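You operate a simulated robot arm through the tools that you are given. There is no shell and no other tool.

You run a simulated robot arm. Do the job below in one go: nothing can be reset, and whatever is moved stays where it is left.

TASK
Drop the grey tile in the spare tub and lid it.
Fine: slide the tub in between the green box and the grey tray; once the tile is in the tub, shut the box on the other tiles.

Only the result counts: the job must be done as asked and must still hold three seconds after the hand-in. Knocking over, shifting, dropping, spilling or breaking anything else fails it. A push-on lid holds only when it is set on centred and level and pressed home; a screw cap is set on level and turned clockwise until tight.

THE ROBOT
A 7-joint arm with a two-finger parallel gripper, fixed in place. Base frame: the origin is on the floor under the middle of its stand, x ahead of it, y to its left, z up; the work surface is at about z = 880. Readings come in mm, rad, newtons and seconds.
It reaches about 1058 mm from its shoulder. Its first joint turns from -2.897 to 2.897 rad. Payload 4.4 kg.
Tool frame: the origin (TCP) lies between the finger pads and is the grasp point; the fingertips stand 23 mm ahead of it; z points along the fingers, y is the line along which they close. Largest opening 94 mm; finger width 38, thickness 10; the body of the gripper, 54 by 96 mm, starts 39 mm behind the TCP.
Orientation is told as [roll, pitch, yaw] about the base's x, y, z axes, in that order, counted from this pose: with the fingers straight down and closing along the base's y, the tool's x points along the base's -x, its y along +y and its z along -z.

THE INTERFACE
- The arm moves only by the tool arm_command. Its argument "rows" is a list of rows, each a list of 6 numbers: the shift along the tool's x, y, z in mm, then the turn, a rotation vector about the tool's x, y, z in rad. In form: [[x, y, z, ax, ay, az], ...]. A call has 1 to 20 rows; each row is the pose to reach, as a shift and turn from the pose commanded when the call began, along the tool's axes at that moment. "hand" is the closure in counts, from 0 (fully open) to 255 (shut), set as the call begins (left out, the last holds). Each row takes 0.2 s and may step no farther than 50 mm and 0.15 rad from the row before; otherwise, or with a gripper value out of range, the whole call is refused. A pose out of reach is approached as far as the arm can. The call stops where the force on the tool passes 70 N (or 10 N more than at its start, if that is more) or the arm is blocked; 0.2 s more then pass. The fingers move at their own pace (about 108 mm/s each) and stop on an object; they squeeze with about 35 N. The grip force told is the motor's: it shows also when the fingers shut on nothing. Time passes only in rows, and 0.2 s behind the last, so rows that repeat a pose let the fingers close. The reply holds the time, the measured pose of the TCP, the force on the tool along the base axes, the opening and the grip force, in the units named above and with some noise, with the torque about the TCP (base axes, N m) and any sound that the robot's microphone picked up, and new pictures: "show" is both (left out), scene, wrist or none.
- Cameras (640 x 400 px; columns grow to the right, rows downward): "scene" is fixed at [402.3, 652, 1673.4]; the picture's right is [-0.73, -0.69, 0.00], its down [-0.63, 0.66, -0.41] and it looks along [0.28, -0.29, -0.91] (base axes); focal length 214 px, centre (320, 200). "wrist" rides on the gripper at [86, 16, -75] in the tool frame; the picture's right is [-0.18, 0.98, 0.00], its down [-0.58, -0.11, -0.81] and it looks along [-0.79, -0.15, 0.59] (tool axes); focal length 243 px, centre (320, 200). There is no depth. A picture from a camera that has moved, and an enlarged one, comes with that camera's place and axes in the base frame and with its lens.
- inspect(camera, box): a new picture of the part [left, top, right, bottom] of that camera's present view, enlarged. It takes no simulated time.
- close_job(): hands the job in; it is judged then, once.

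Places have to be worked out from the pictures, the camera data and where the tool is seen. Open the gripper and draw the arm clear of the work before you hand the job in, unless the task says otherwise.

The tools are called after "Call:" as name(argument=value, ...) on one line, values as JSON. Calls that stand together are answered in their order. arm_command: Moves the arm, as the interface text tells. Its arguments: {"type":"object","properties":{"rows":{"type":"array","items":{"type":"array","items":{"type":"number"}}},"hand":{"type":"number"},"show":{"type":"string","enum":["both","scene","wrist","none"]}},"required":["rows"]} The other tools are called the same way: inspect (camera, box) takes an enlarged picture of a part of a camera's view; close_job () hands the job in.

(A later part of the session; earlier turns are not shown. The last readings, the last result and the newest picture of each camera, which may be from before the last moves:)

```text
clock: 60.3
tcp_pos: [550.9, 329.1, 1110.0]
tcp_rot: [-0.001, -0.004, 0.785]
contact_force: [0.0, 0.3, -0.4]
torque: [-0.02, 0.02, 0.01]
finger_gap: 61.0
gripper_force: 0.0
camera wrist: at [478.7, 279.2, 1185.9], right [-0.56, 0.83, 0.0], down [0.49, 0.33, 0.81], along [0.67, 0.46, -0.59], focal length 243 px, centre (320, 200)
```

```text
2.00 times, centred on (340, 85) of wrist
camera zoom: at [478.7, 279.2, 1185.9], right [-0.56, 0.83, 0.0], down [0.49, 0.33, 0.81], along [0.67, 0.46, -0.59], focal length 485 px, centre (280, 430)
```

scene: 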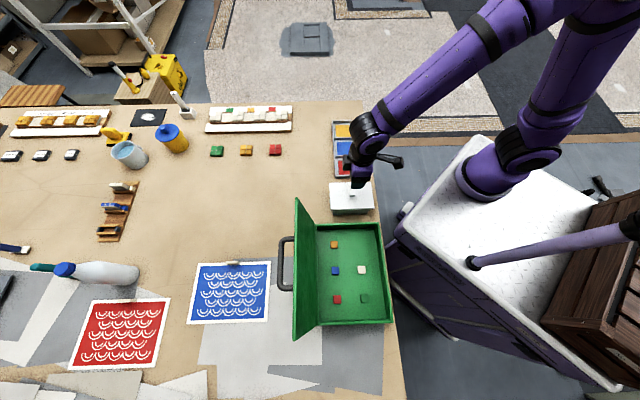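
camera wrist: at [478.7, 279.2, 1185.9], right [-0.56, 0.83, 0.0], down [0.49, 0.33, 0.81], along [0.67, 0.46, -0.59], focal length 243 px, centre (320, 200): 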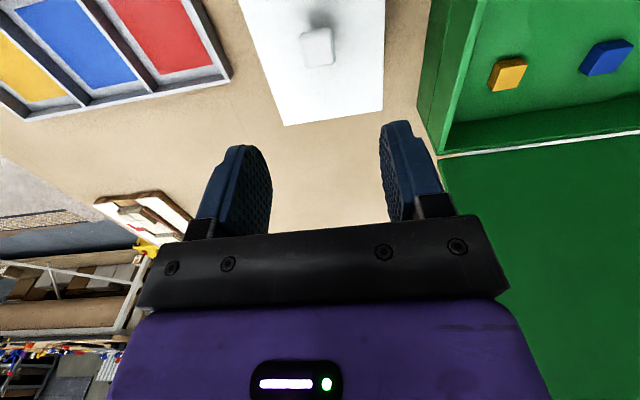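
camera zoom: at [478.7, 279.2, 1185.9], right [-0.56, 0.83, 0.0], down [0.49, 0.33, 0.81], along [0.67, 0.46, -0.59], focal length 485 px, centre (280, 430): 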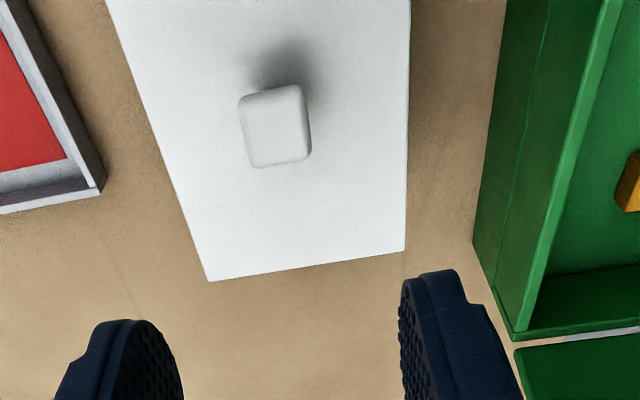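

The lid sits level and centred on the tub, and nothing else has moved. For the box, I'll rise above its open lid (top edge near z=1187) and yaw to 135° so the fingers close across the lid's edge.

Call:
arm_command(rows=[[0, 0, -40, 0, 0, -0.1], [0, 0, -80, 0, 0, -0.22], [0, 0, -120, 0, 0, -0.35], [0, 0, -150, 0, 0, -0.48], [-10, 15, -155, 0, 0, -0.61], [-30, 45, -155, 0, 0, -0.74], [-50, 78, -155, 0, 0, -0.87], [-70, 111, -155, 0, 0, -1.0], [-85, 144, -155, 0, 0, -1.13], [-100, 177, -155, 0, 0, -1.26], [-110, 210, -155, 0, 0, -1.39], [-120, 240, -155, 0, 0, -1.5], [-125, 261, -155, 0, 0, -1.571], [-125, 261, -155, 0, 0, -1.571]], hand=120, show="both")

```text
clock: 63.3
tcp_pos: [455.5, 601.1, 1267.6]
tcp_rot: [-0.005, 0.0, 2.359]
contact_force: [-0.3, 0.3, 0.1]
torque: [0.0, -0.01, -0.05]
finger_gap: 49.8
gripper_force: 0.0
camera wrist: at [505.5, 528.3, 1342.3], right [-0.82, -0.57, 0.0], down [-0.34, 0.48, 0.81], along [-0.45, 0.67, -0.59], focal length 243 px, centre (320, 200)
```

scene: 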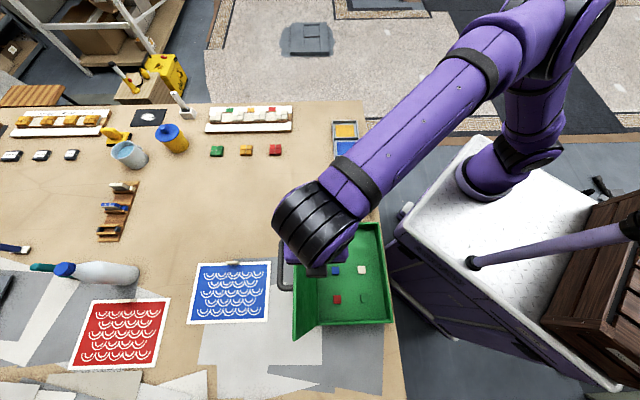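
wrist: 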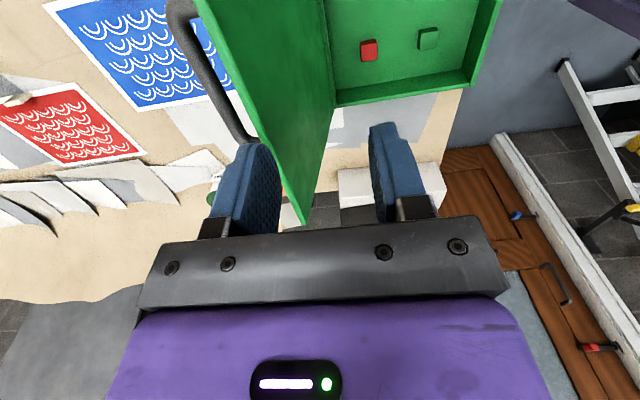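

Yaw 135° is reached and the lid's top edge shows to the left of the TCP, about 53 mm away, which matches my estimate of p≈−800 and z≈1187. I'll zoom in on the edge to see the panel thickness and the handle.

Call:
inspect(camera="wrist", box=[160, 0, 360, 240])

Call:
inspect(camera="scene", box=[265, 190, 400, 340])

```text
1.67 times, centred on (260, 120) of wrist
camera zoom: at [505.5, 528.3, 1342.3], right [-0.82, -0.57, 0.0], down [-0.34, 0.48, 0.81], along [-0.45, 0.67, -0.59], focal length 404 px, centre (420, 333)
```

zoom: 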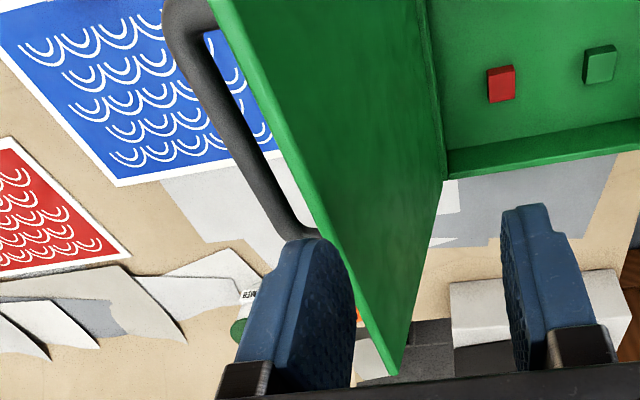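

```text
2.67 times, centred on (332, 265) of scene
camera zoom: at [402.3, 652.0, 1673.4], right [-0.73, -0.69, 0.0], down [-0.63, 0.66, -0.41], along [0.28, -0.29, -0.91], focal length 572 px, centre (287, 27)
```

zoom: 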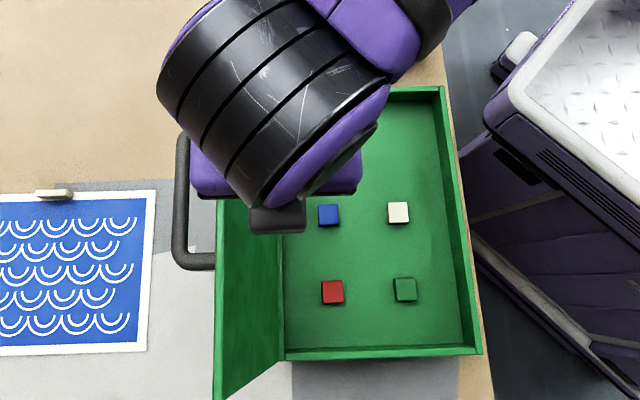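

Combining both views, the lid's handle bar (about 17 mm thick, running along q from 44 to 160) sits near z≈1137, p≈−839, roughly 48 mm off the lid face. Leading the lid down by this bar with the fingers loosely around it is gentle and controlled, so I'll move above the bar with a slight tilt parallel to the lid.

Call:
arm_command(rows=[[0, -30, 0, 0, 0, 0], [0, -65, 0, -0.05, 0, 0], [0, -95, 0, -0.12, 0, 0], [0, -108.2, 10, -0.2, 0, 0], [0, -108.2, 30, -0.2, 0, 0], [0, -108.2, 50.2, -0.2, 0, 0], [0, -108.2, 50.2, -0.2, 0, 0]], hand=140, show="both")

Call:
inspect(camera="wrist", box=[180, 0, 460, 220])

```text
clock: 64.9
tcp_pos: [530.5, 677.6, 1218.2]
tcp_rot: [0.197, 0.0, 2.356]
contact_force: [-0.4, -0.6, 0.6]
torque: [0.01, 0.01, 0.02]
finger_gap: 42.5
gripper_force: 0.1
camera wrist: at [591.9, 614.8, 1294.9], right [-0.81, -0.55, 0.19], down [-0.22, 0.6, 0.77], along [-0.54, 0.58, -0.61], focal length 243 px, centre (320, 200)
```

scene: 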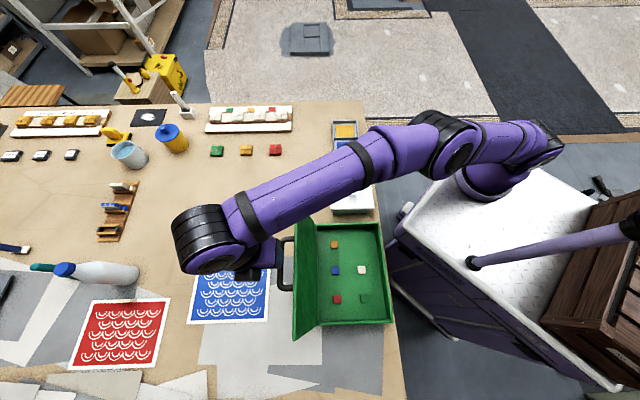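
wrist: 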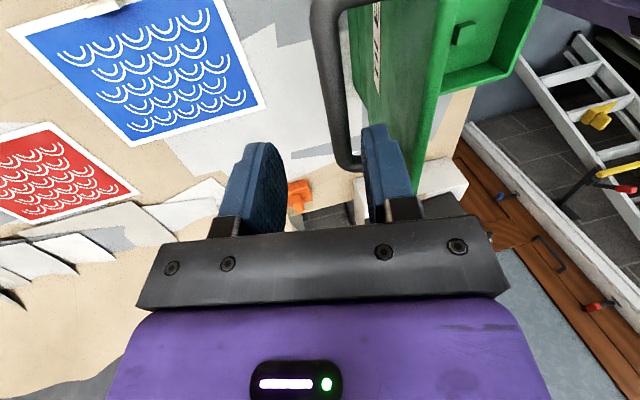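

```text
1.82 times, centred on (320, 110) of wrist
camera zoom: at [591.9, 614.8, 1294.9], right [-0.81, -0.55, 0.19], down [-0.22, 0.6, 0.77], along [-0.54, 0.58, -0.61], focal length 441 px, centre (320, 364)
```

zoom: 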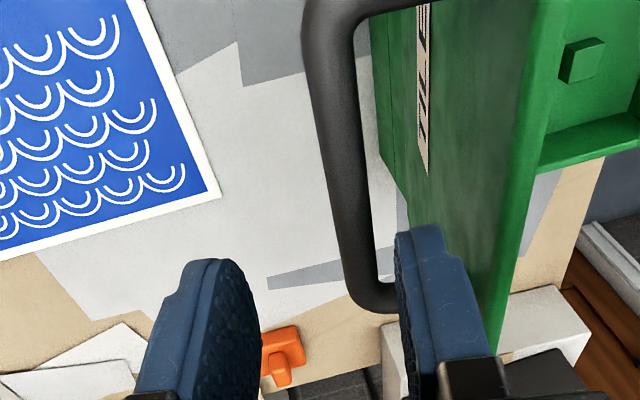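

The bar reads as about 7 mm to the tool's +y and 74 mm ahead of the TCP, roughly at p≈−833, z≈1147, with the lid's edge well to the right of the right finger. I'll shift across, narrow the gap slightly, and go part-way down for another look.

Call:
arm_command(rows=[[0, 7, 0, 0, 0, 0], [0, 7, 15, 0, 0, 0], [0, 7, 28, 0, 0, 0], [0, 7, 38, 0, 0, 0], [0, 7, 38, 0, 0, 0]], hand=152, show="wrist")

Call:
inspect(camera="wrist", box=[200, 0, 480, 230])

Call:
inspect(camera="scene", box=[160, 190, 340, 340])

```text
clock: 66.1
tcp_pos: [521.3, 667.7, 1182.1]
tcp_rot: [0.194, -0.001, 2.356]
contact_force: [-0.3, -0.5, 0.4]
torque: [-0.01, -0.01, -0.02]
finger_gap: 38.3
gripper_force: 0.1
camera wrist: at [582.0, 605.2, 1258.7], right [-0.81, -0.55, 0.19], down [-0.22, 0.6, 0.77], along [-0.54, 0.58, -0.61], focal length 243 px, centre (320, 200)
```

wrist: 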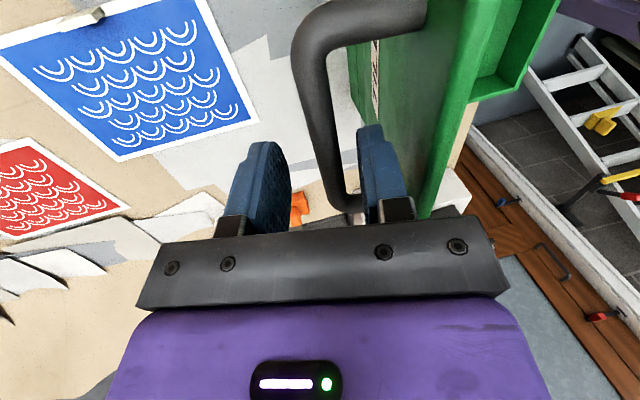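

```text
1.74 times, centred on (340, 115) of wrist
camera zoom: at [582.0, 605.2, 1258.7], right [-0.81, -0.55, 0.19], down [-0.22, 0.6, 0.77], along [-0.54, 0.58, -0.61], focal length 422 px, centre (285, 348)
```

zoom: 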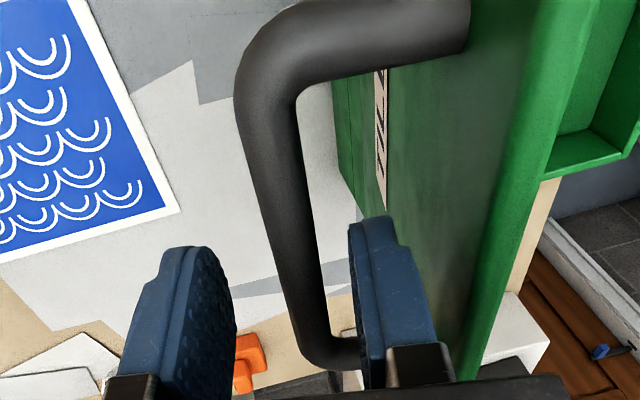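

```text
2.67 times, centred on (250, 265) of scene
camera zoom: at [402.3, 652.0, 1673.4], right [-0.73, -0.69, 0.0], down [-0.63, 0.66, -0.41], along [0.28, -0.29, -0.91], focal length 572 px, centre (507, 27)
```

zoom: 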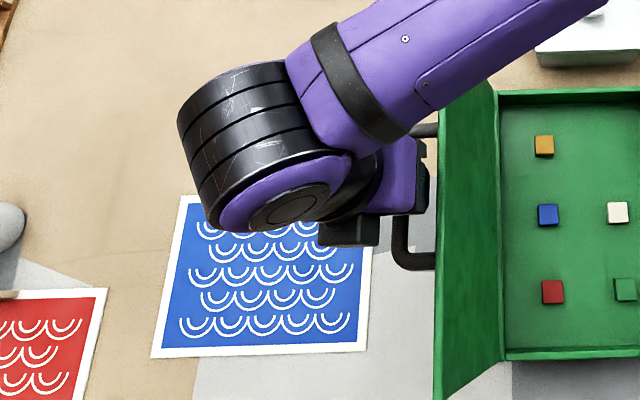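

The bar lies between the fingers, about 4 mm right of centre and just past the tips, and the lid's edge is clear of the right finger. I'll shift 2.5 mm and lower 19 mm so the fingers straddle the bar.

Call:
arm_command(rows=[[0, 2.5, 0, 0, 0, 0], [0, 2.5, 5, 0, 0, 0], [0, 2.5, 10, 0, 0, 0], [0, 2.5, 15, 0, 0, 0], [0, 2.5, 19, 0, 0, 0], [0, 2.5, 19, 0, 0, 0]], show="both")

Call:
inspect(camera="wrist", box=[200, 0, 480, 230])

```text
clock: 67.5
tcp_pos: [516.6, 663.7, 1163.5]
tcp_rot: [0.194, -0.001, 2.356]
contact_force: [-0.4, 0.4, -0.5]
torque: [0.0, 0.0, -0.03]
finger_gap: 37.9
gripper_force: 0.1
camera wrist: at [577.4, 601.2, 1240.7], right [-0.81, -0.55, 0.19], down [-0.22, 0.6, 0.77], along [-0.54, 0.58, -0.61], focal length 243 px, centre (320, 200)
```

scene: 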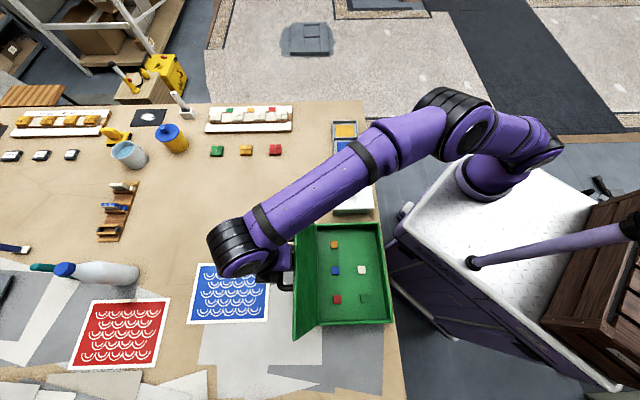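
wrist: 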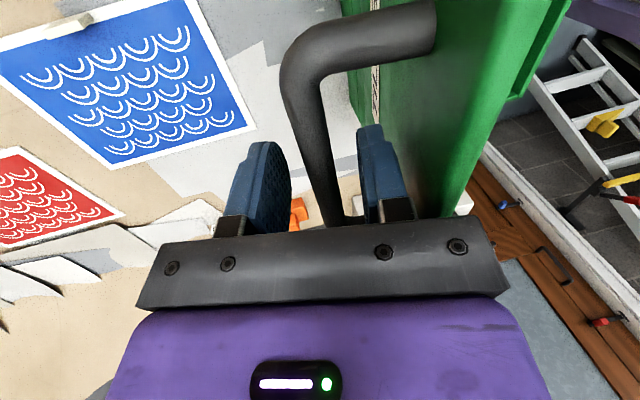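

```text
1.74 times, centred on (340, 115) of wrist
camera zoom: at [577.4, 601.2, 1240.7], right [-0.81, -0.55, 0.19], down [-0.22, 0.6, 0.77], along [-0.54, 0.58, -0.61], focal length 422 px, centre (285, 348)
```

zoom: 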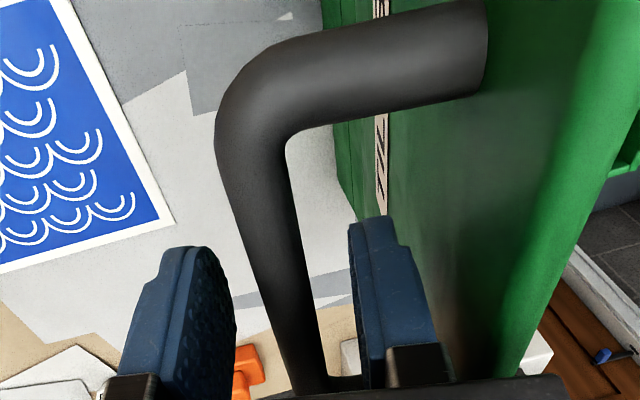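

The bar now runs between the fingers at about 12 mm ahead of the TCP. I'll narrow the gap to roughly 26 mm to cage it loosely.

Call:
arm_command(rows=[[0, 0, 0, 0, 0, 0], [0, 0, 0, 0, 0, 0], [0, 0, 0, 0, 0, 0]], hand=184, show="wrist")

Call:
inspect(camera="wrist", box=[220, 60, 440, 240])

```text
clock: 68.3
tcp_pos: [516.0, 664.0, 1163.2]
tcp_rot: [0.196, 0.0, 2.357]
contact_force: [-0.3, -0.1, -0.7]
torque: [-0.01, 0.03, -0.01]
finger_gap: 26.0
gripper_force: 0.0
camera wrist: at [577.4, 601.3, 1240.7], right [-0.81, -0.55, 0.19], down [-0.22, 0.6, 0.77], along [-0.54, 0.58, -0.61], focal length 243 px, centre (320, 200)
```

wrist: 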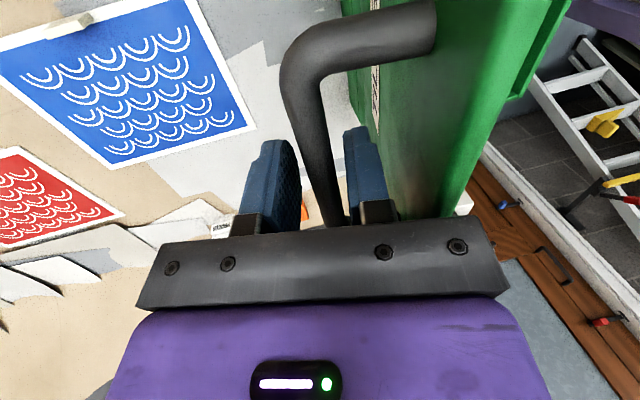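

```text
2.22 times, centred on (330, 150) of wrist
camera zoom: at [577.4, 601.3, 1240.7], right [-0.81, -0.55, 0.19], down [-0.22, 0.6, 0.77], along [-0.54, 0.58, -0.61], focal length 539 px, centre (298, 311)
```

zoom: 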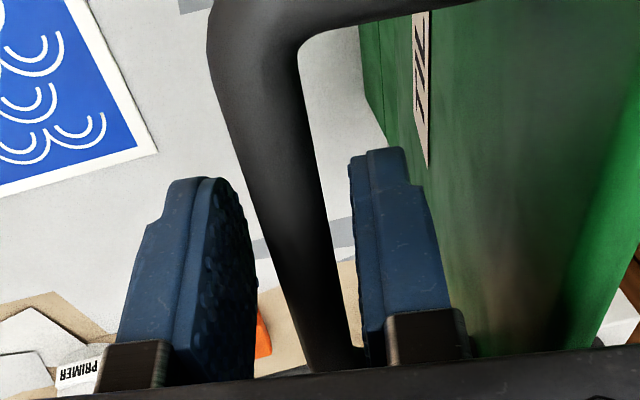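

The bar is caged with no contact force. I'll start leading the lid up and over along the hinge arc, while bringing the gripper back to vertical.

Call:
arm_command(rows=[[0, 7, -0.5, 0.02, 0, 0], [0, 15, -1, 0.044, 0, 0], [0, 22, -1, 0.07, 0, 0], [0, 29, -1.1, 0.094, 0, 0], [0, 36, -0.7, 0.12, 0, 0], [0, 43, -0.2, 0.144, 0, 0], [0, 52, 0.8, 0.17, 0, 0], [0, 60.3, 1.9, 0.194, 0, 0], [0, 60.3, 1.9, 0.194, 0, 0]], show="both")

Call:
inspect(camera="wrist", box=[200, 0, 480, 230])

```text
clock: 70.3
tcp_pos: [474.5, 622.2, 1173.1]
tcp_rot: [0.001, 0.0, 2.357]
contact_force: [0.4, -0.2, -0.1]
torque: [0.0, 0.0, 0.02]
finger_gap: 26.3
gripper_force: 0.0
camera wrist: at [525.7, 548.4, 1248.5], right [-0.83, -0.56, 0.0], down [-0.33, 0.49, 0.81], along [-0.46, 0.67, -0.59], focal length 243 px, centre (320, 200)
```

scene: 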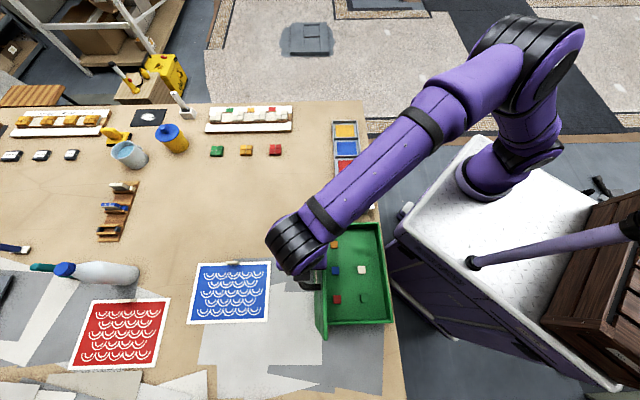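
wrist: 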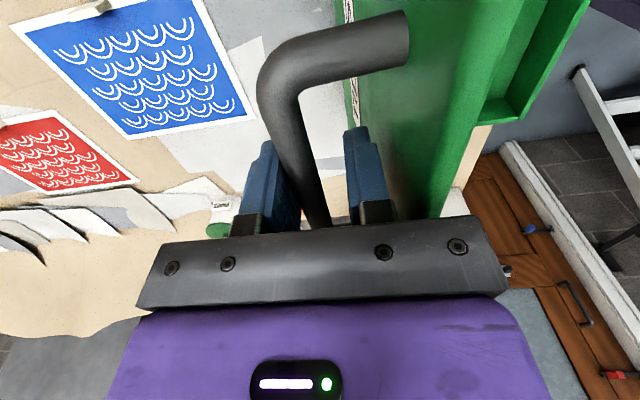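

```text
1.74 times, centred on (340, 115) of wrist
camera zoom: at [525.7, 548.4, 1248.5], right [-0.83, -0.56, 0.0], down [-0.33, 0.49, 0.81], along [-0.46, 0.67, -0.59], focal length 422 px, centre (285, 348)
```

zoom: 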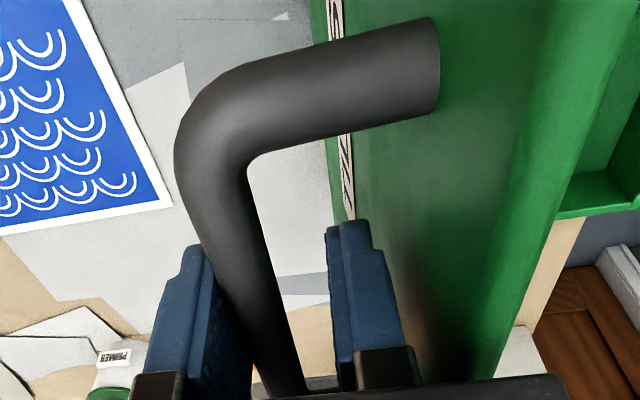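

The lid is following with the bar against the left finger and almost no force. I'll continue slowly along the arc past vertical, where the lid will come to rest on the right finger.

Call:
arm_command(rows=[[0, 5, 0.2, 0, 0, 0], [0, 10.3, 0.4, 0, 0, 0], [0, 17, 0.4, 0, 0, 0], [0, 23.9, 0.4, 0, 0, 0], [0, 30.7, 0.9, 0, 0, 0], [0, 37.6, 1.4, 0, 0, 0], [0, 44.3, 2.3, 0, 0, 0], [0, 51.1, 3.3, 0, 0, 0], [0, 57.8, 4.6, 0, 0, 0], [0, 64.5, 6.1, 0, 0, 0], [0, 71, 8, 0, 0, 0], [0, 77.7, 9.9, 0, 0, 0], [0, 77.7, 9.9, 0, 0, 0]], show="both")

Call:
inspect(camera="wrist", box=[200, 0, 480, 230])

```text
clock: 73.1
tcp_pos: [419.8, 567.4, 1164.9]
tcp_rot: [0.0, -0.001, 2.355]
contact_force: [0.8, -1.1, -0.5]
torque: [-0.02, 0.01, 0.0]
finger_gap: 26.0
gripper_force: 0.0
camera wrist: at [470.4, 493.5, 1240.1], right [-0.82, -0.57, 0.0], down [-0.33, 0.49, 0.81], along [-0.46, 0.66, -0.59], focal length 243 px, centre (320, 200)
```

scene: 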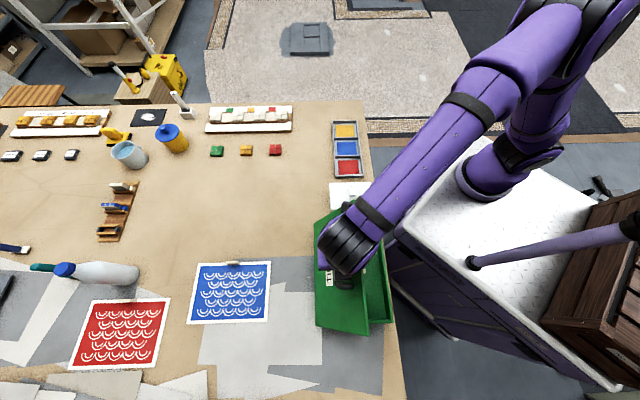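
wrist: 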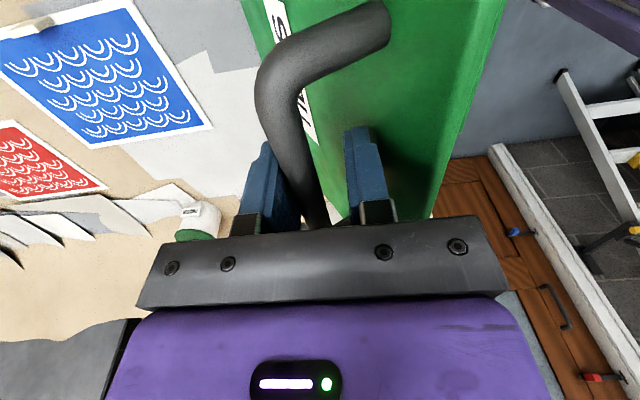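

```text
1.74 times, centred on (340, 115) of wrist
camera zoom: at [470.4, 493.5, 1240.1], right [-0.82, -0.57, 0.0], down [-0.33, 0.49, 0.81], along [-0.46, 0.66, -0.59], focal length 422 px, centre (285, 348)
```

zoom: 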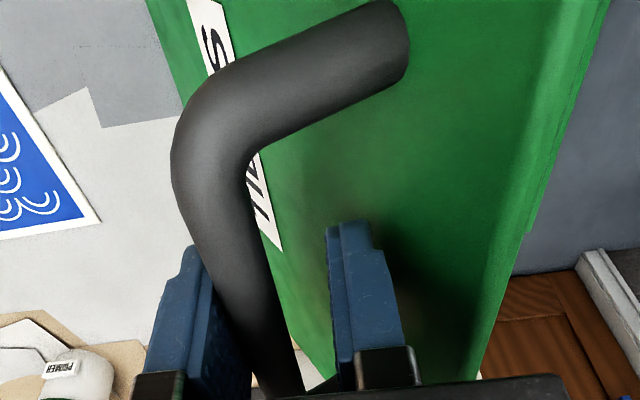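

The hinge holds the lid by friction, past vertical now, with the bar still against the left finger. The bar is deeper in the fingers than planned, about 14 mm behind the TCP, so I'll raise the hand to keep the tips off the lid face before going on with a slightly larger arc radius.

Call:
arm_command(rows=[[0, 0, -6, 0, 0, 0], [0, 0, -12, 0, 0, 0], [0, 0, -18, 0, 0, 0], [0, 5, -17.5, 0, 0, 0], [0, 9.9, -16.6, 0, 0, 0], [0, 14.5, -15.2, 0, 0, 0], [0, 18.8, -13.6, 0, 0, 0], [0, 23, -12, 0, 0, 0], [0, 27.6, -10.2, 0, 0, 0], [0, 32, -8.3, 0, 0, 0], [0, 36.2, -6.4, 0, 0, 0], [0, 36.2, -6.4, 0, 0, 0]], show="both")

Call:
inspect(camera="wrist", box=[200, 0, 480, 230])

```text
clock: 75.7
tcp_pos: [394.6, 541.3, 1171.3]
tcp_rot: [0.002, -0.001, 2.357]
contact_force: [0.0, 0.4, -0.9]
torque: [-0.03, -0.03, 0.02]
finger_gap: 26.2
gripper_force: 0.0
camera wrist: at [445.1, 468.2, 1246.3], right [-0.83, -0.56, 0.0], down [-0.33, 0.49, 0.81], along [-0.46, 0.66, -0.59], focal length 243 px, centre (320, 200)
```

scene: 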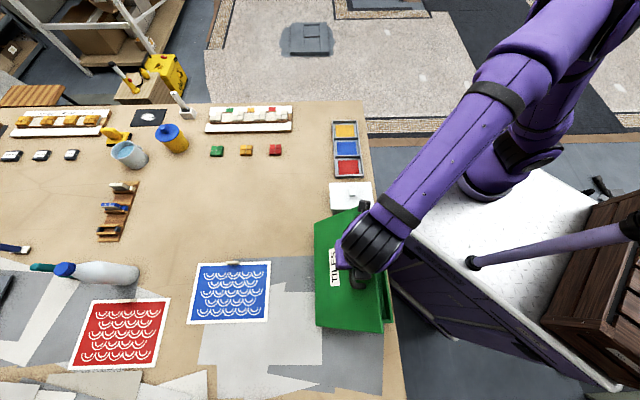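
wrist: 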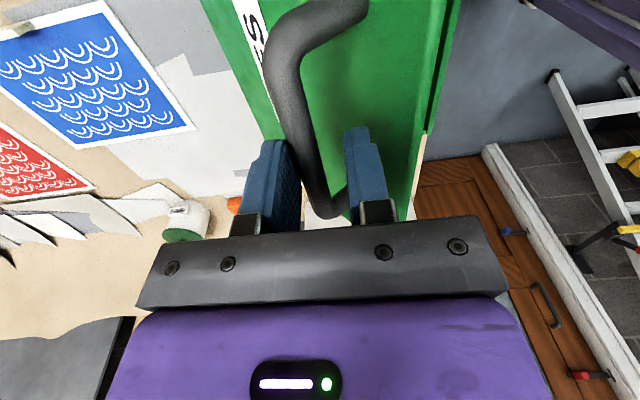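

```text
1.74 times, centred on (340, 115) of wrist
camera zoom: at [445.1, 468.2, 1246.3], right [-0.83, -0.56, 0.0], down [-0.33, 0.49, 0.81], along [-0.46, 0.66, -0.59], focal length 422 px, centre (285, 348)
```

zoom: 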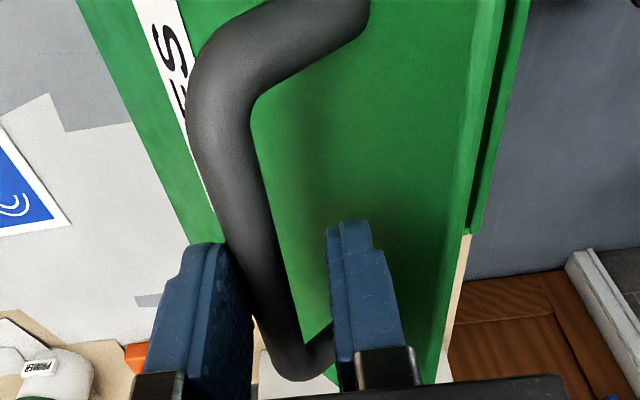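

The lid (marked TILES) is at roughly 55° and following well, with the bar now level with the TCP. I'll tighten the cage a little so the right finger stays off the lid face, and continue down the arc.

Call:
arm_command(rows=[[0, 0, 0, 0, 0, 0], [0, 5, 0.5, 0, 0, 0], [0, 10.3, 1.7, 0, 0, 0], [0, 14.5, 3.8, 0, 0, 0], [0, 18.7, 6.3, 0, 0, 0], [0, 22.8, 8.7, 0, 0, 0], [0, 26.9, 11.3, 0, 0, 0], [0, 31, 13.9, 0, 0, 0], [0, 34.9, 16.6, 0, 0, 0], [0, 38.8, 19.4, 0, 0, 0], [0, 42.6, 22.3, 0, 0, 0], [0, 46.4, 25.2, 0, 0, 0], [0, 50.1, 28.3, 0, 0, 0], [0, 50.1, 28.3, 0, 0, 0]], hand=198, show="both")

Call:
inspect(camera="wrist", box=[200, 0, 480, 230])

```text
clock: 78.7
tcp_pos: [359.0, 505.2, 1144.6]
tcp_rot: [0.003, 0.0, 2.358]
contact_force: [0.0, -0.6, 0.5]
torque: [0.01, -0.02, 0.03]
finger_gap: 21.0
gripper_force: 0.1
camera wrist: at [409.2, 432.4, 1218.2], right [-0.82, -0.57, 0.0], down [-0.33, 0.49, 0.81], along [-0.46, 0.66, -0.59], focal length 243 px, centre (320, 200)
```

scene: 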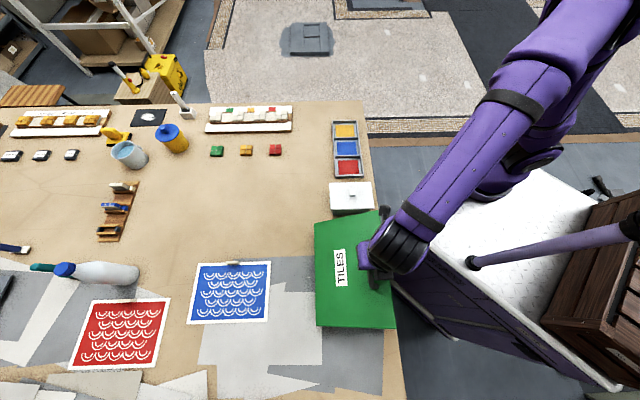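
wrist: 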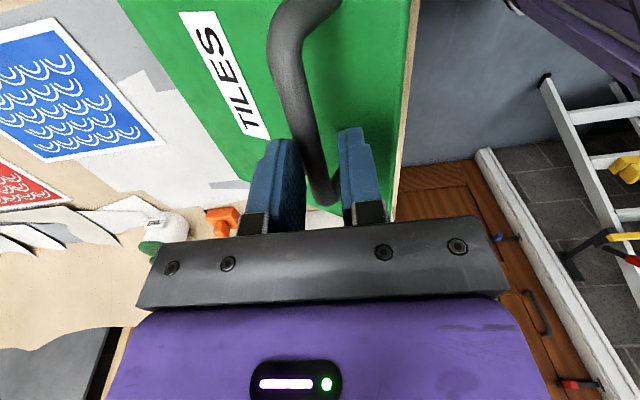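

```text
1.74 times, centred on (340, 115) of wrist
camera zoom: at [409.2, 432.4, 1218.2], right [-0.82, -0.57, 0.0], down [-0.33, 0.49, 0.81], along [-0.46, 0.66, -0.59], focal length 422 px, centre (285, 348)
```

zoom: 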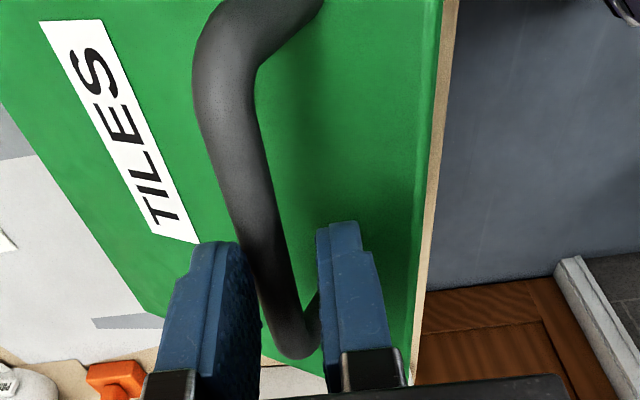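

The lid has come down further. I want to be sure the bar is still captured between the fingers and not below the tips, so I'll look closely from both cameras.

Call:
inspect(camera="wrist", box=[240, 100, 400, 230])

Call:
inspect(camera="scene", box=[300, 200, 440, 340])

```text
3.08 times, centred on (320, 165) of wrist
camera zoom: at [409.2, 432.4, 1218.2], right [-0.82, -0.57, 0.0], down [-0.33, 0.49, 0.81], along [-0.46, 0.66, -0.59], focal length 746 px, centre (320, 308)
```

zoom: 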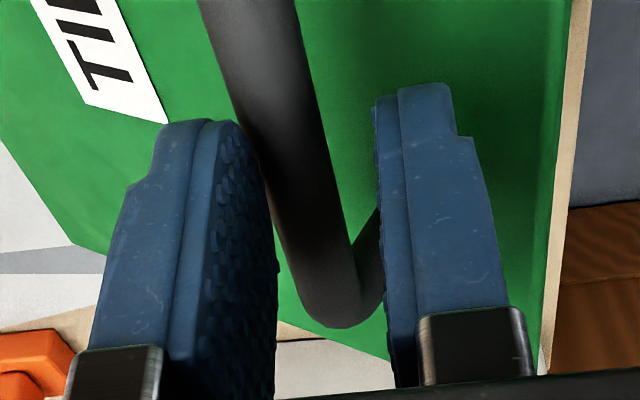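

```text
2.86 times, centred on (370, 270) of scene
camera zoom: at [402.3, 652.0, 1673.4], right [-0.73, -0.69, 0.0], down [-0.63, 0.66, -0.41], along [0.28, -0.29, -0.91], focal length 613 px, centre (177, 0)
```

zoom: 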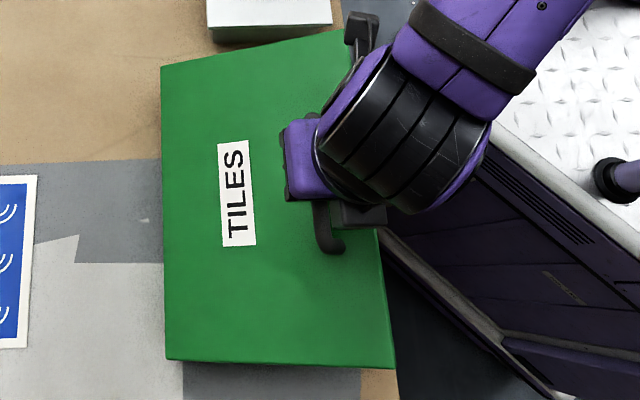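

The bar is right at the fingertips, and the lid is holding still by hinge friction at about 30° with no load on the tool. I'll lift the hand off to confirm that, then finish by pressing down on the bar with closed fingers.

Call:
arm_command(rows=[[0, 0, -5, 0, 0, 0], [0, 0, -15, 0, 0, 0], [0, 0, -30, 0, 0, 0], [0, 0, -50, 0, 0, 0], [0, 0, -70, 0, 0, 0], [0, 0, -70, 0, 0, 0]], show="both")

Call:
inspect(camera="scene", box=[300, 200, 440, 340])

Call:
inspect(camera="wrist", box=[180, 0, 480, 230])

```text
clock: 80.1
tcp_pos: [358.0, 506.3, 1213.3]
tcp_rot: [0.003, 0.001, 2.356]
contact_force: [0.0, 0.3, 0.6]
torque: [0.04, -0.02, 0.01]
finger_gap: 21.2
gripper_force: 0.0
camera wrist: at [409.3, 432.6, 1287.6], right [-0.82, -0.57, 0.0], down [-0.33, 0.49, 0.81], along [-0.46, 0.66, -0.59], focal length 243 px, centre (320, 200)
```

scene: 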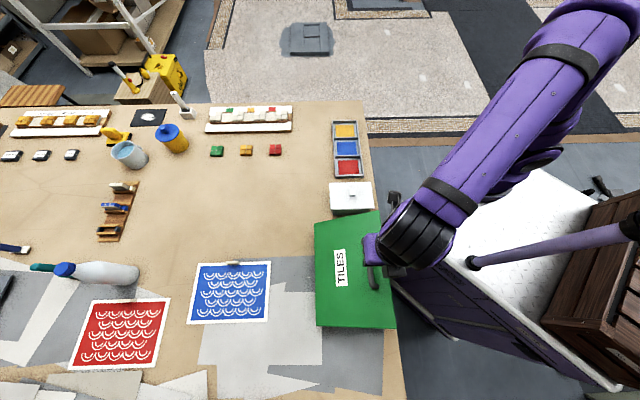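
wrist: 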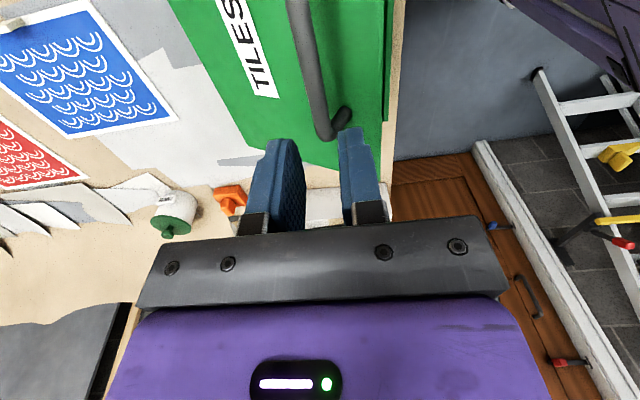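

```text
2.86 times, centred on (370, 270) of scene
camera zoom: at [402.3, 652.0, 1673.4], right [-0.73, -0.69, 0.0], down [-0.63, 0.66, -0.41], along [0.28, -0.29, -0.91], focal length 613 px, centre (177, 0)
```

zoom: 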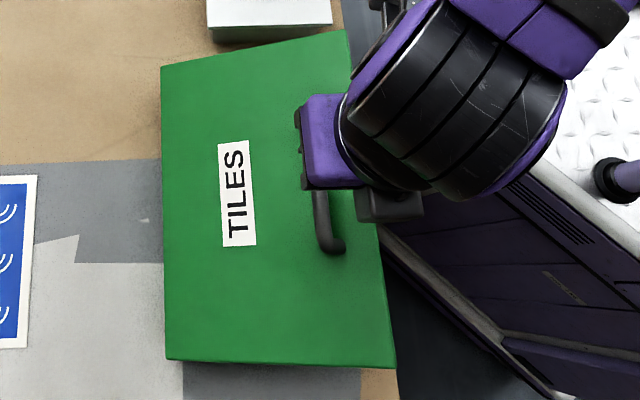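

```text
1.74 times, centred on (330, 115) of wrist
camera zoom: at [409.3, 432.6, 1287.6], right [-0.82, -0.57, 0.0], down [-0.33, 0.49, 0.81], along [-0.46, 0.66, -0.59], focal length 422 px, centre (303, 348)
```

zoom: 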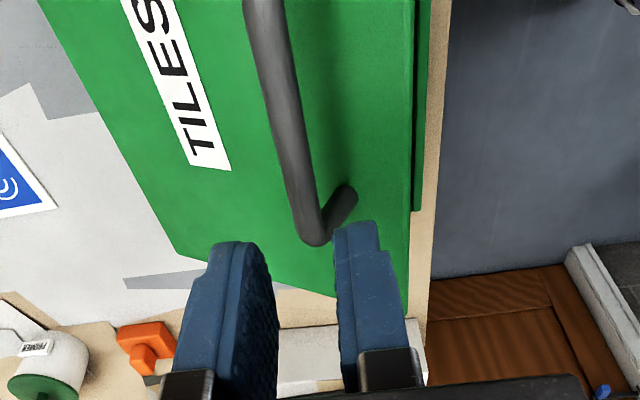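

The lid stays put by itself, and the bar triangulates to p≈−616, z≈1112. I'll close the fingers and come down until the tips are just above the bar.

Call:
arm_command(rows=[[0, -2, 15, 0, 0, 0], [0, -3, 35, 0, 0, 0], [0, -4, 52, 0, 0, 0], [0, -5, 62, 0, 0, 0], [0, -5, 62, 0, 0, 0]], hand=255, show="wrist")

Call:
inspect(camera="wrist", box=[200, 0, 460, 230])

```text
clock: 81.3
tcp_pos: [360.7, 508.7, 1150.1]
tcp_rot: [0.002, 0.0, 2.357]
contact_force: [0.2, -0.2, 0.3]
torque: [0.01, 0.03, -0.01]
finger_gap: 0.2
gripper_force: 35.0
camera wrist: at [412.6, 436.5, 1225.5], right [-0.82, -0.57, 0.0], down [-0.33, 0.49, 0.81], along [-0.46, 0.66, -0.59], focal length 243 px, centre (320, 200)
```

wrist: 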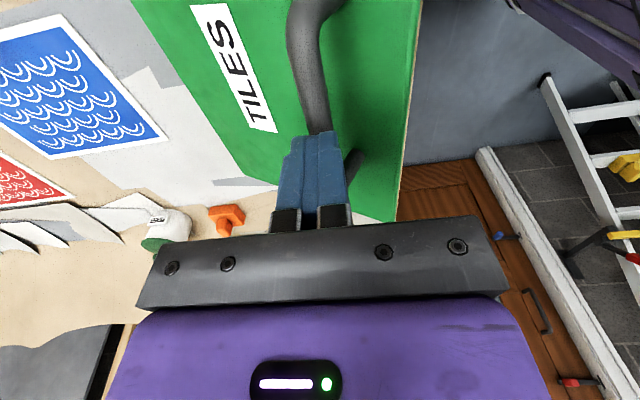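

```text
1.74 times, centred on (330, 115) of wrist
camera zoom: at [412.6, 436.5, 1225.5], right [-0.82, -0.57, 0.0], down [-0.33, 0.49, 0.81], along [-0.46, 0.66, -0.59], focal length 422 px, centre (303, 348)
```

zoom: 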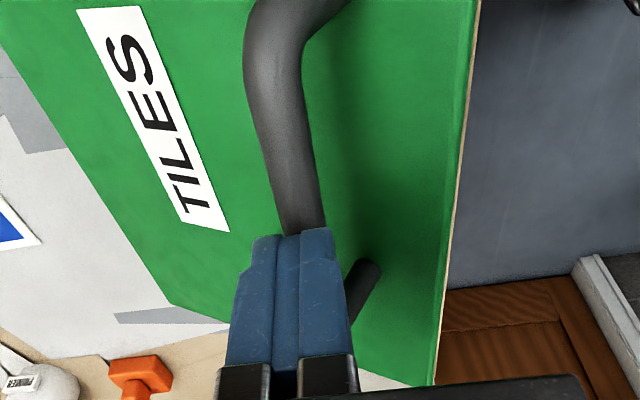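

The closed tips sit directly above the bar. I'll press it down along the arc and watch the forces.

Call:
arm_command(rows=[[0, -1, 4, 0, 0, 0], [0, -1, 7.7, 0, 0, 0], [0, 3, 12.8, 0, 0, 0], [0, 7.5, 18, 0, 0, 0], [0, 12, 23.3, 0, 0, 0], [0, 16.2, 28.8, 0, 0, 0], [0, 20.3, 34.5, 0, 0, 0], [0, 20.3, 34.5, 0, 0, 0]], show="both")

Call:
inspect(camera="wrist", box=[200, 0, 460, 230])

```text
clock: 83.1
tcp_pos: [347.6, 495.5, 1115.7]
tcp_rot: [0.003, 0.0, 2.356]
contact_force: [-0.4, 0.6, 0.6]
torque: [0.03, 0.03, -0.02]
finger_gap: 0.0
gripper_force: 35.2
camera wrist: at [398.0, 422.0, 1191.3], right [-0.83, -0.57, 0.0], down [-0.33, 0.49, 0.81], along [-0.46, 0.66, -0.59], focal length 243 px, centre (320, 200)
```

scene: 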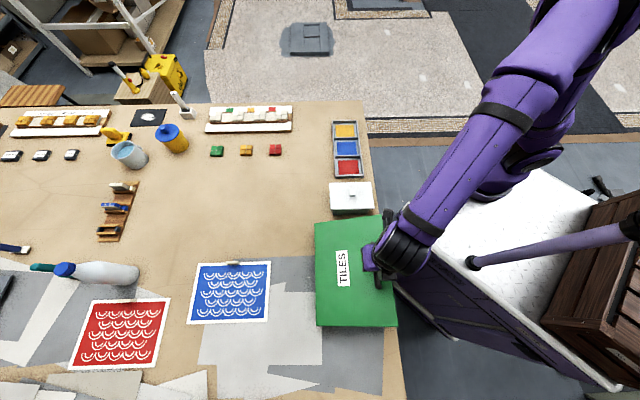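
wrist: 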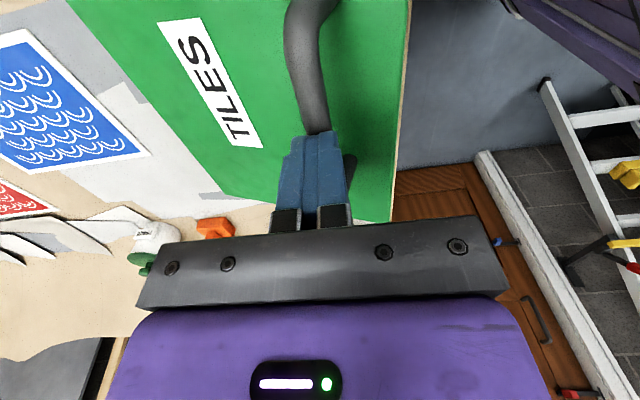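

```text
1.74 times, centred on (330, 115) of wrist
camera zoom: at [398.0, 422.0, 1191.3], right [-0.83, -0.57, 0.0], down [-0.33, 0.49, 0.81], along [-0.46, 0.66, -0.59], focal length 422 px, centre (303, 348)
```

zoom: 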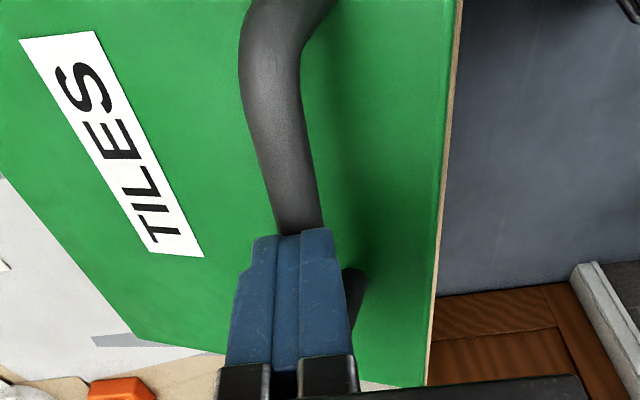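

The lid follows smoothly with almost no force. I'll continue pressing the bar down.

Call:
arm_command(rows=[[0, 3.9, 5.8, 0, 0, 0], [0, 7.7, 11.7, 0, 0, 0], [0, 11.2, 17.8, 0, 0, 0], [0, 14.4, 24, 0, 0, 0], [0, 17.5, 30.3, 0, 0, 0], [0, 20.4, 36.7, 0, 0, 0], [0, 23, 43.1, 0, 0, 0], [0, 23, 43.1, 0, 0, 0]], show="both")

Call:
inspect(camera="wrist", box=[200, 0, 460, 230])

Call:
inspect(camera="scene", box=[300, 200, 440, 340])

```text
clock: 84.9
tcp_pos: [330.3, 478.0, 1073.3]
tcp_rot: [0.001, -0.001, 2.356]
contact_force: [-0.5, 0.2, 0.1]
torque: [0.02, 0.04, 0.01]
finger_gap: 0.0
gripper_force: 35.0
camera wrist: at [382.0, 404.8, 1148.1], right [-0.82, -0.57, 0.0], down [-0.33, 0.49, 0.81], along [-0.46, 0.66, -0.59], focal length 243 px, centre (320, 200)
```

scene: 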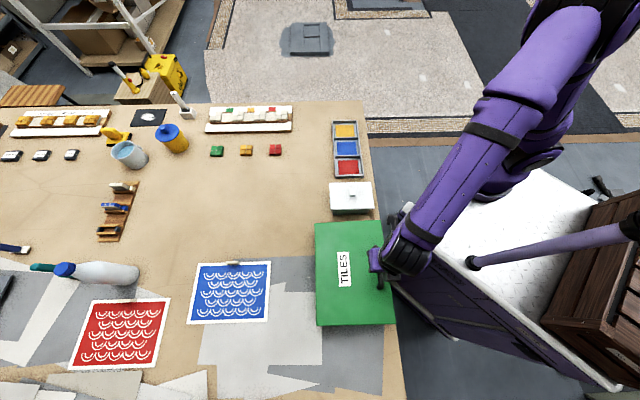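
wrist: 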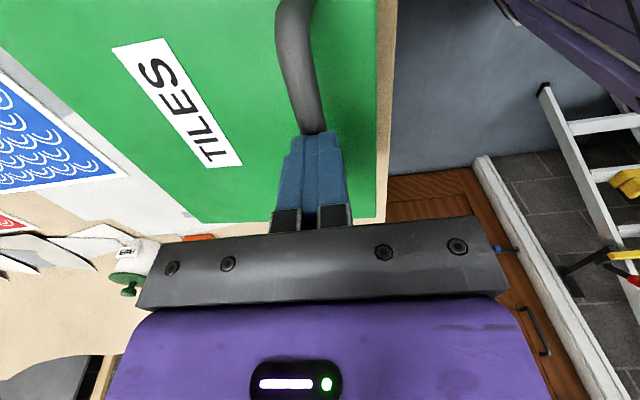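

```text
1.74 times, centred on (330, 115) of wrist
camera zoom: at [382.0, 404.8, 1148.1], right [-0.82, -0.57, 0.0], down [-0.33, 0.49, 0.81], along [-0.46, 0.66, -0.59], focal length 422 px, centre (303, 348)
```

zoom: 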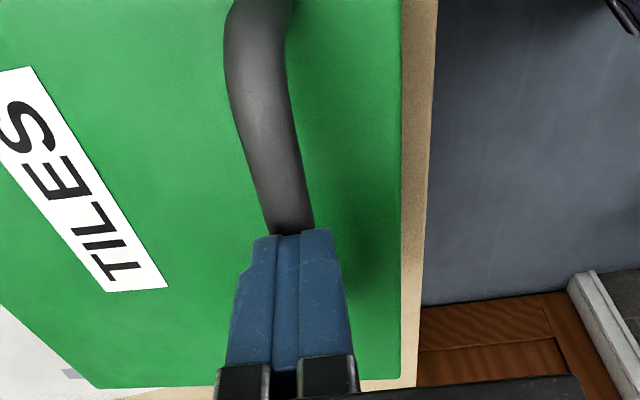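

```text
2.86 times, centred on (370, 270) of scene
camera zoom: at [402.3, 652.0, 1673.4], right [-0.73, -0.69, 0.0], down [-0.63, 0.66, -0.41], along [0.28, -0.29, -0.91], focal length 613 px, centre (177, 0)
```

zoom: 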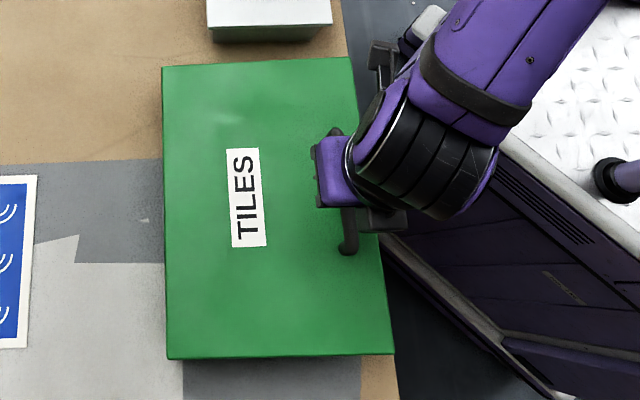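

The lid is nearly closed. I'll go down in smaller steps now and check the force for contact with the box rim.

Call:
arm_command(rows=[[0, 1.2, 3.3, 0, 0, 0], [0, 2.4, 6.6, 0, 0, 0], [0, 3.4, 10, 0, 0, 0], [0, 4.5, 13.3, 0, 0, 0], [0, 4.5, 13.3, 0, 0, 0]], show="none")

Call:
arm_command(rows=[[0, 0.7, 2.3, 0, 0, 0], [0, 1.3, 4.5, 0, 0, 0], [0, 2, 6.7, 0, 0, 0], [0, 2, 6.7, 0, 0, 0]], show="both")

Call:
inspect(camera="scene", box=[300, 200, 440, 340])

```text
clock: 86.1
tcp_pos: [328.1, 475.3, 1059.9]
tcp_rot: [0.003, -0.002, 2.356]
contact_force: [-0.9, -0.3, 0.6]
torque: [0.0, -0.01, 0.02]
finger_gap: 0.0
gripper_force: 35.0
```

```text
clock: 87.0
tcp_pos: [327.8, 475.2, 1057.9]
tcp_rot: [-0.009, -0.005, 2.357]
contact_force: [1.0, -11.4, 27.5]
torque: [0.13, 0.34, 0.19]
finger_gap: 0.1
gripper_force: 34.8
stopped in row 4: the force on the tool passed its limit at 74 N (the readings are from after the stop); the commanded pose is now the measured one
camera wrist: at [378.2, 401.4, 1133.0], right [-0.83, -0.56, -0.01], down [-0.34, 0.48, 0.81], along [-0.45, 0.67, -0.59], focal length 243 px, centre (320, 200)
```

scene: 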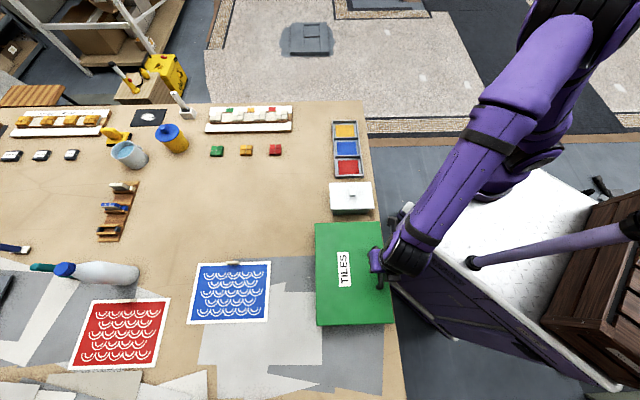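
wrist: 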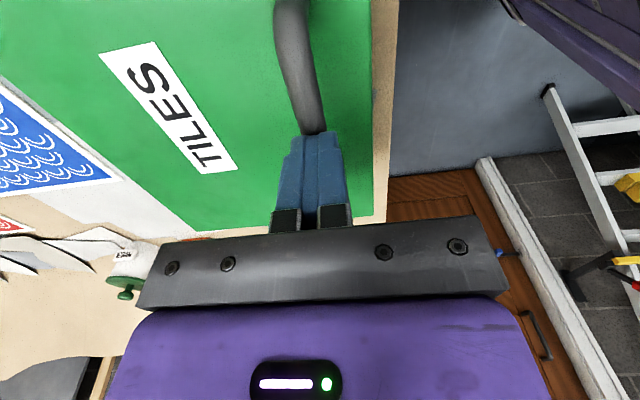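

```text
2.86 times, centred on (370, 270) of scene
camera zoom: at [402.3, 652.0, 1673.4], right [-0.73, -0.69, 0.0], down [-0.63, 0.66, -0.41], along [0.28, -0.29, -0.91], focal length 613 px, centre (177, 0)
```

zoom: 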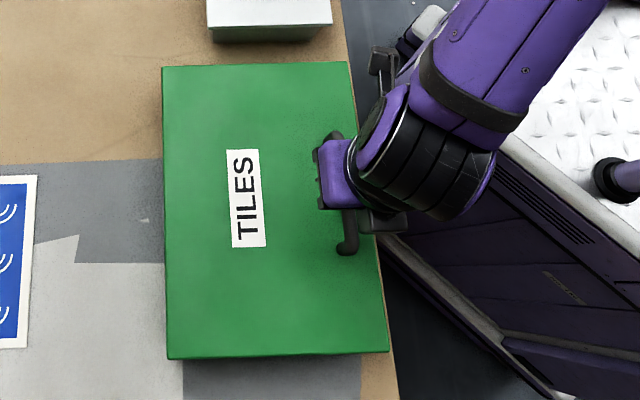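

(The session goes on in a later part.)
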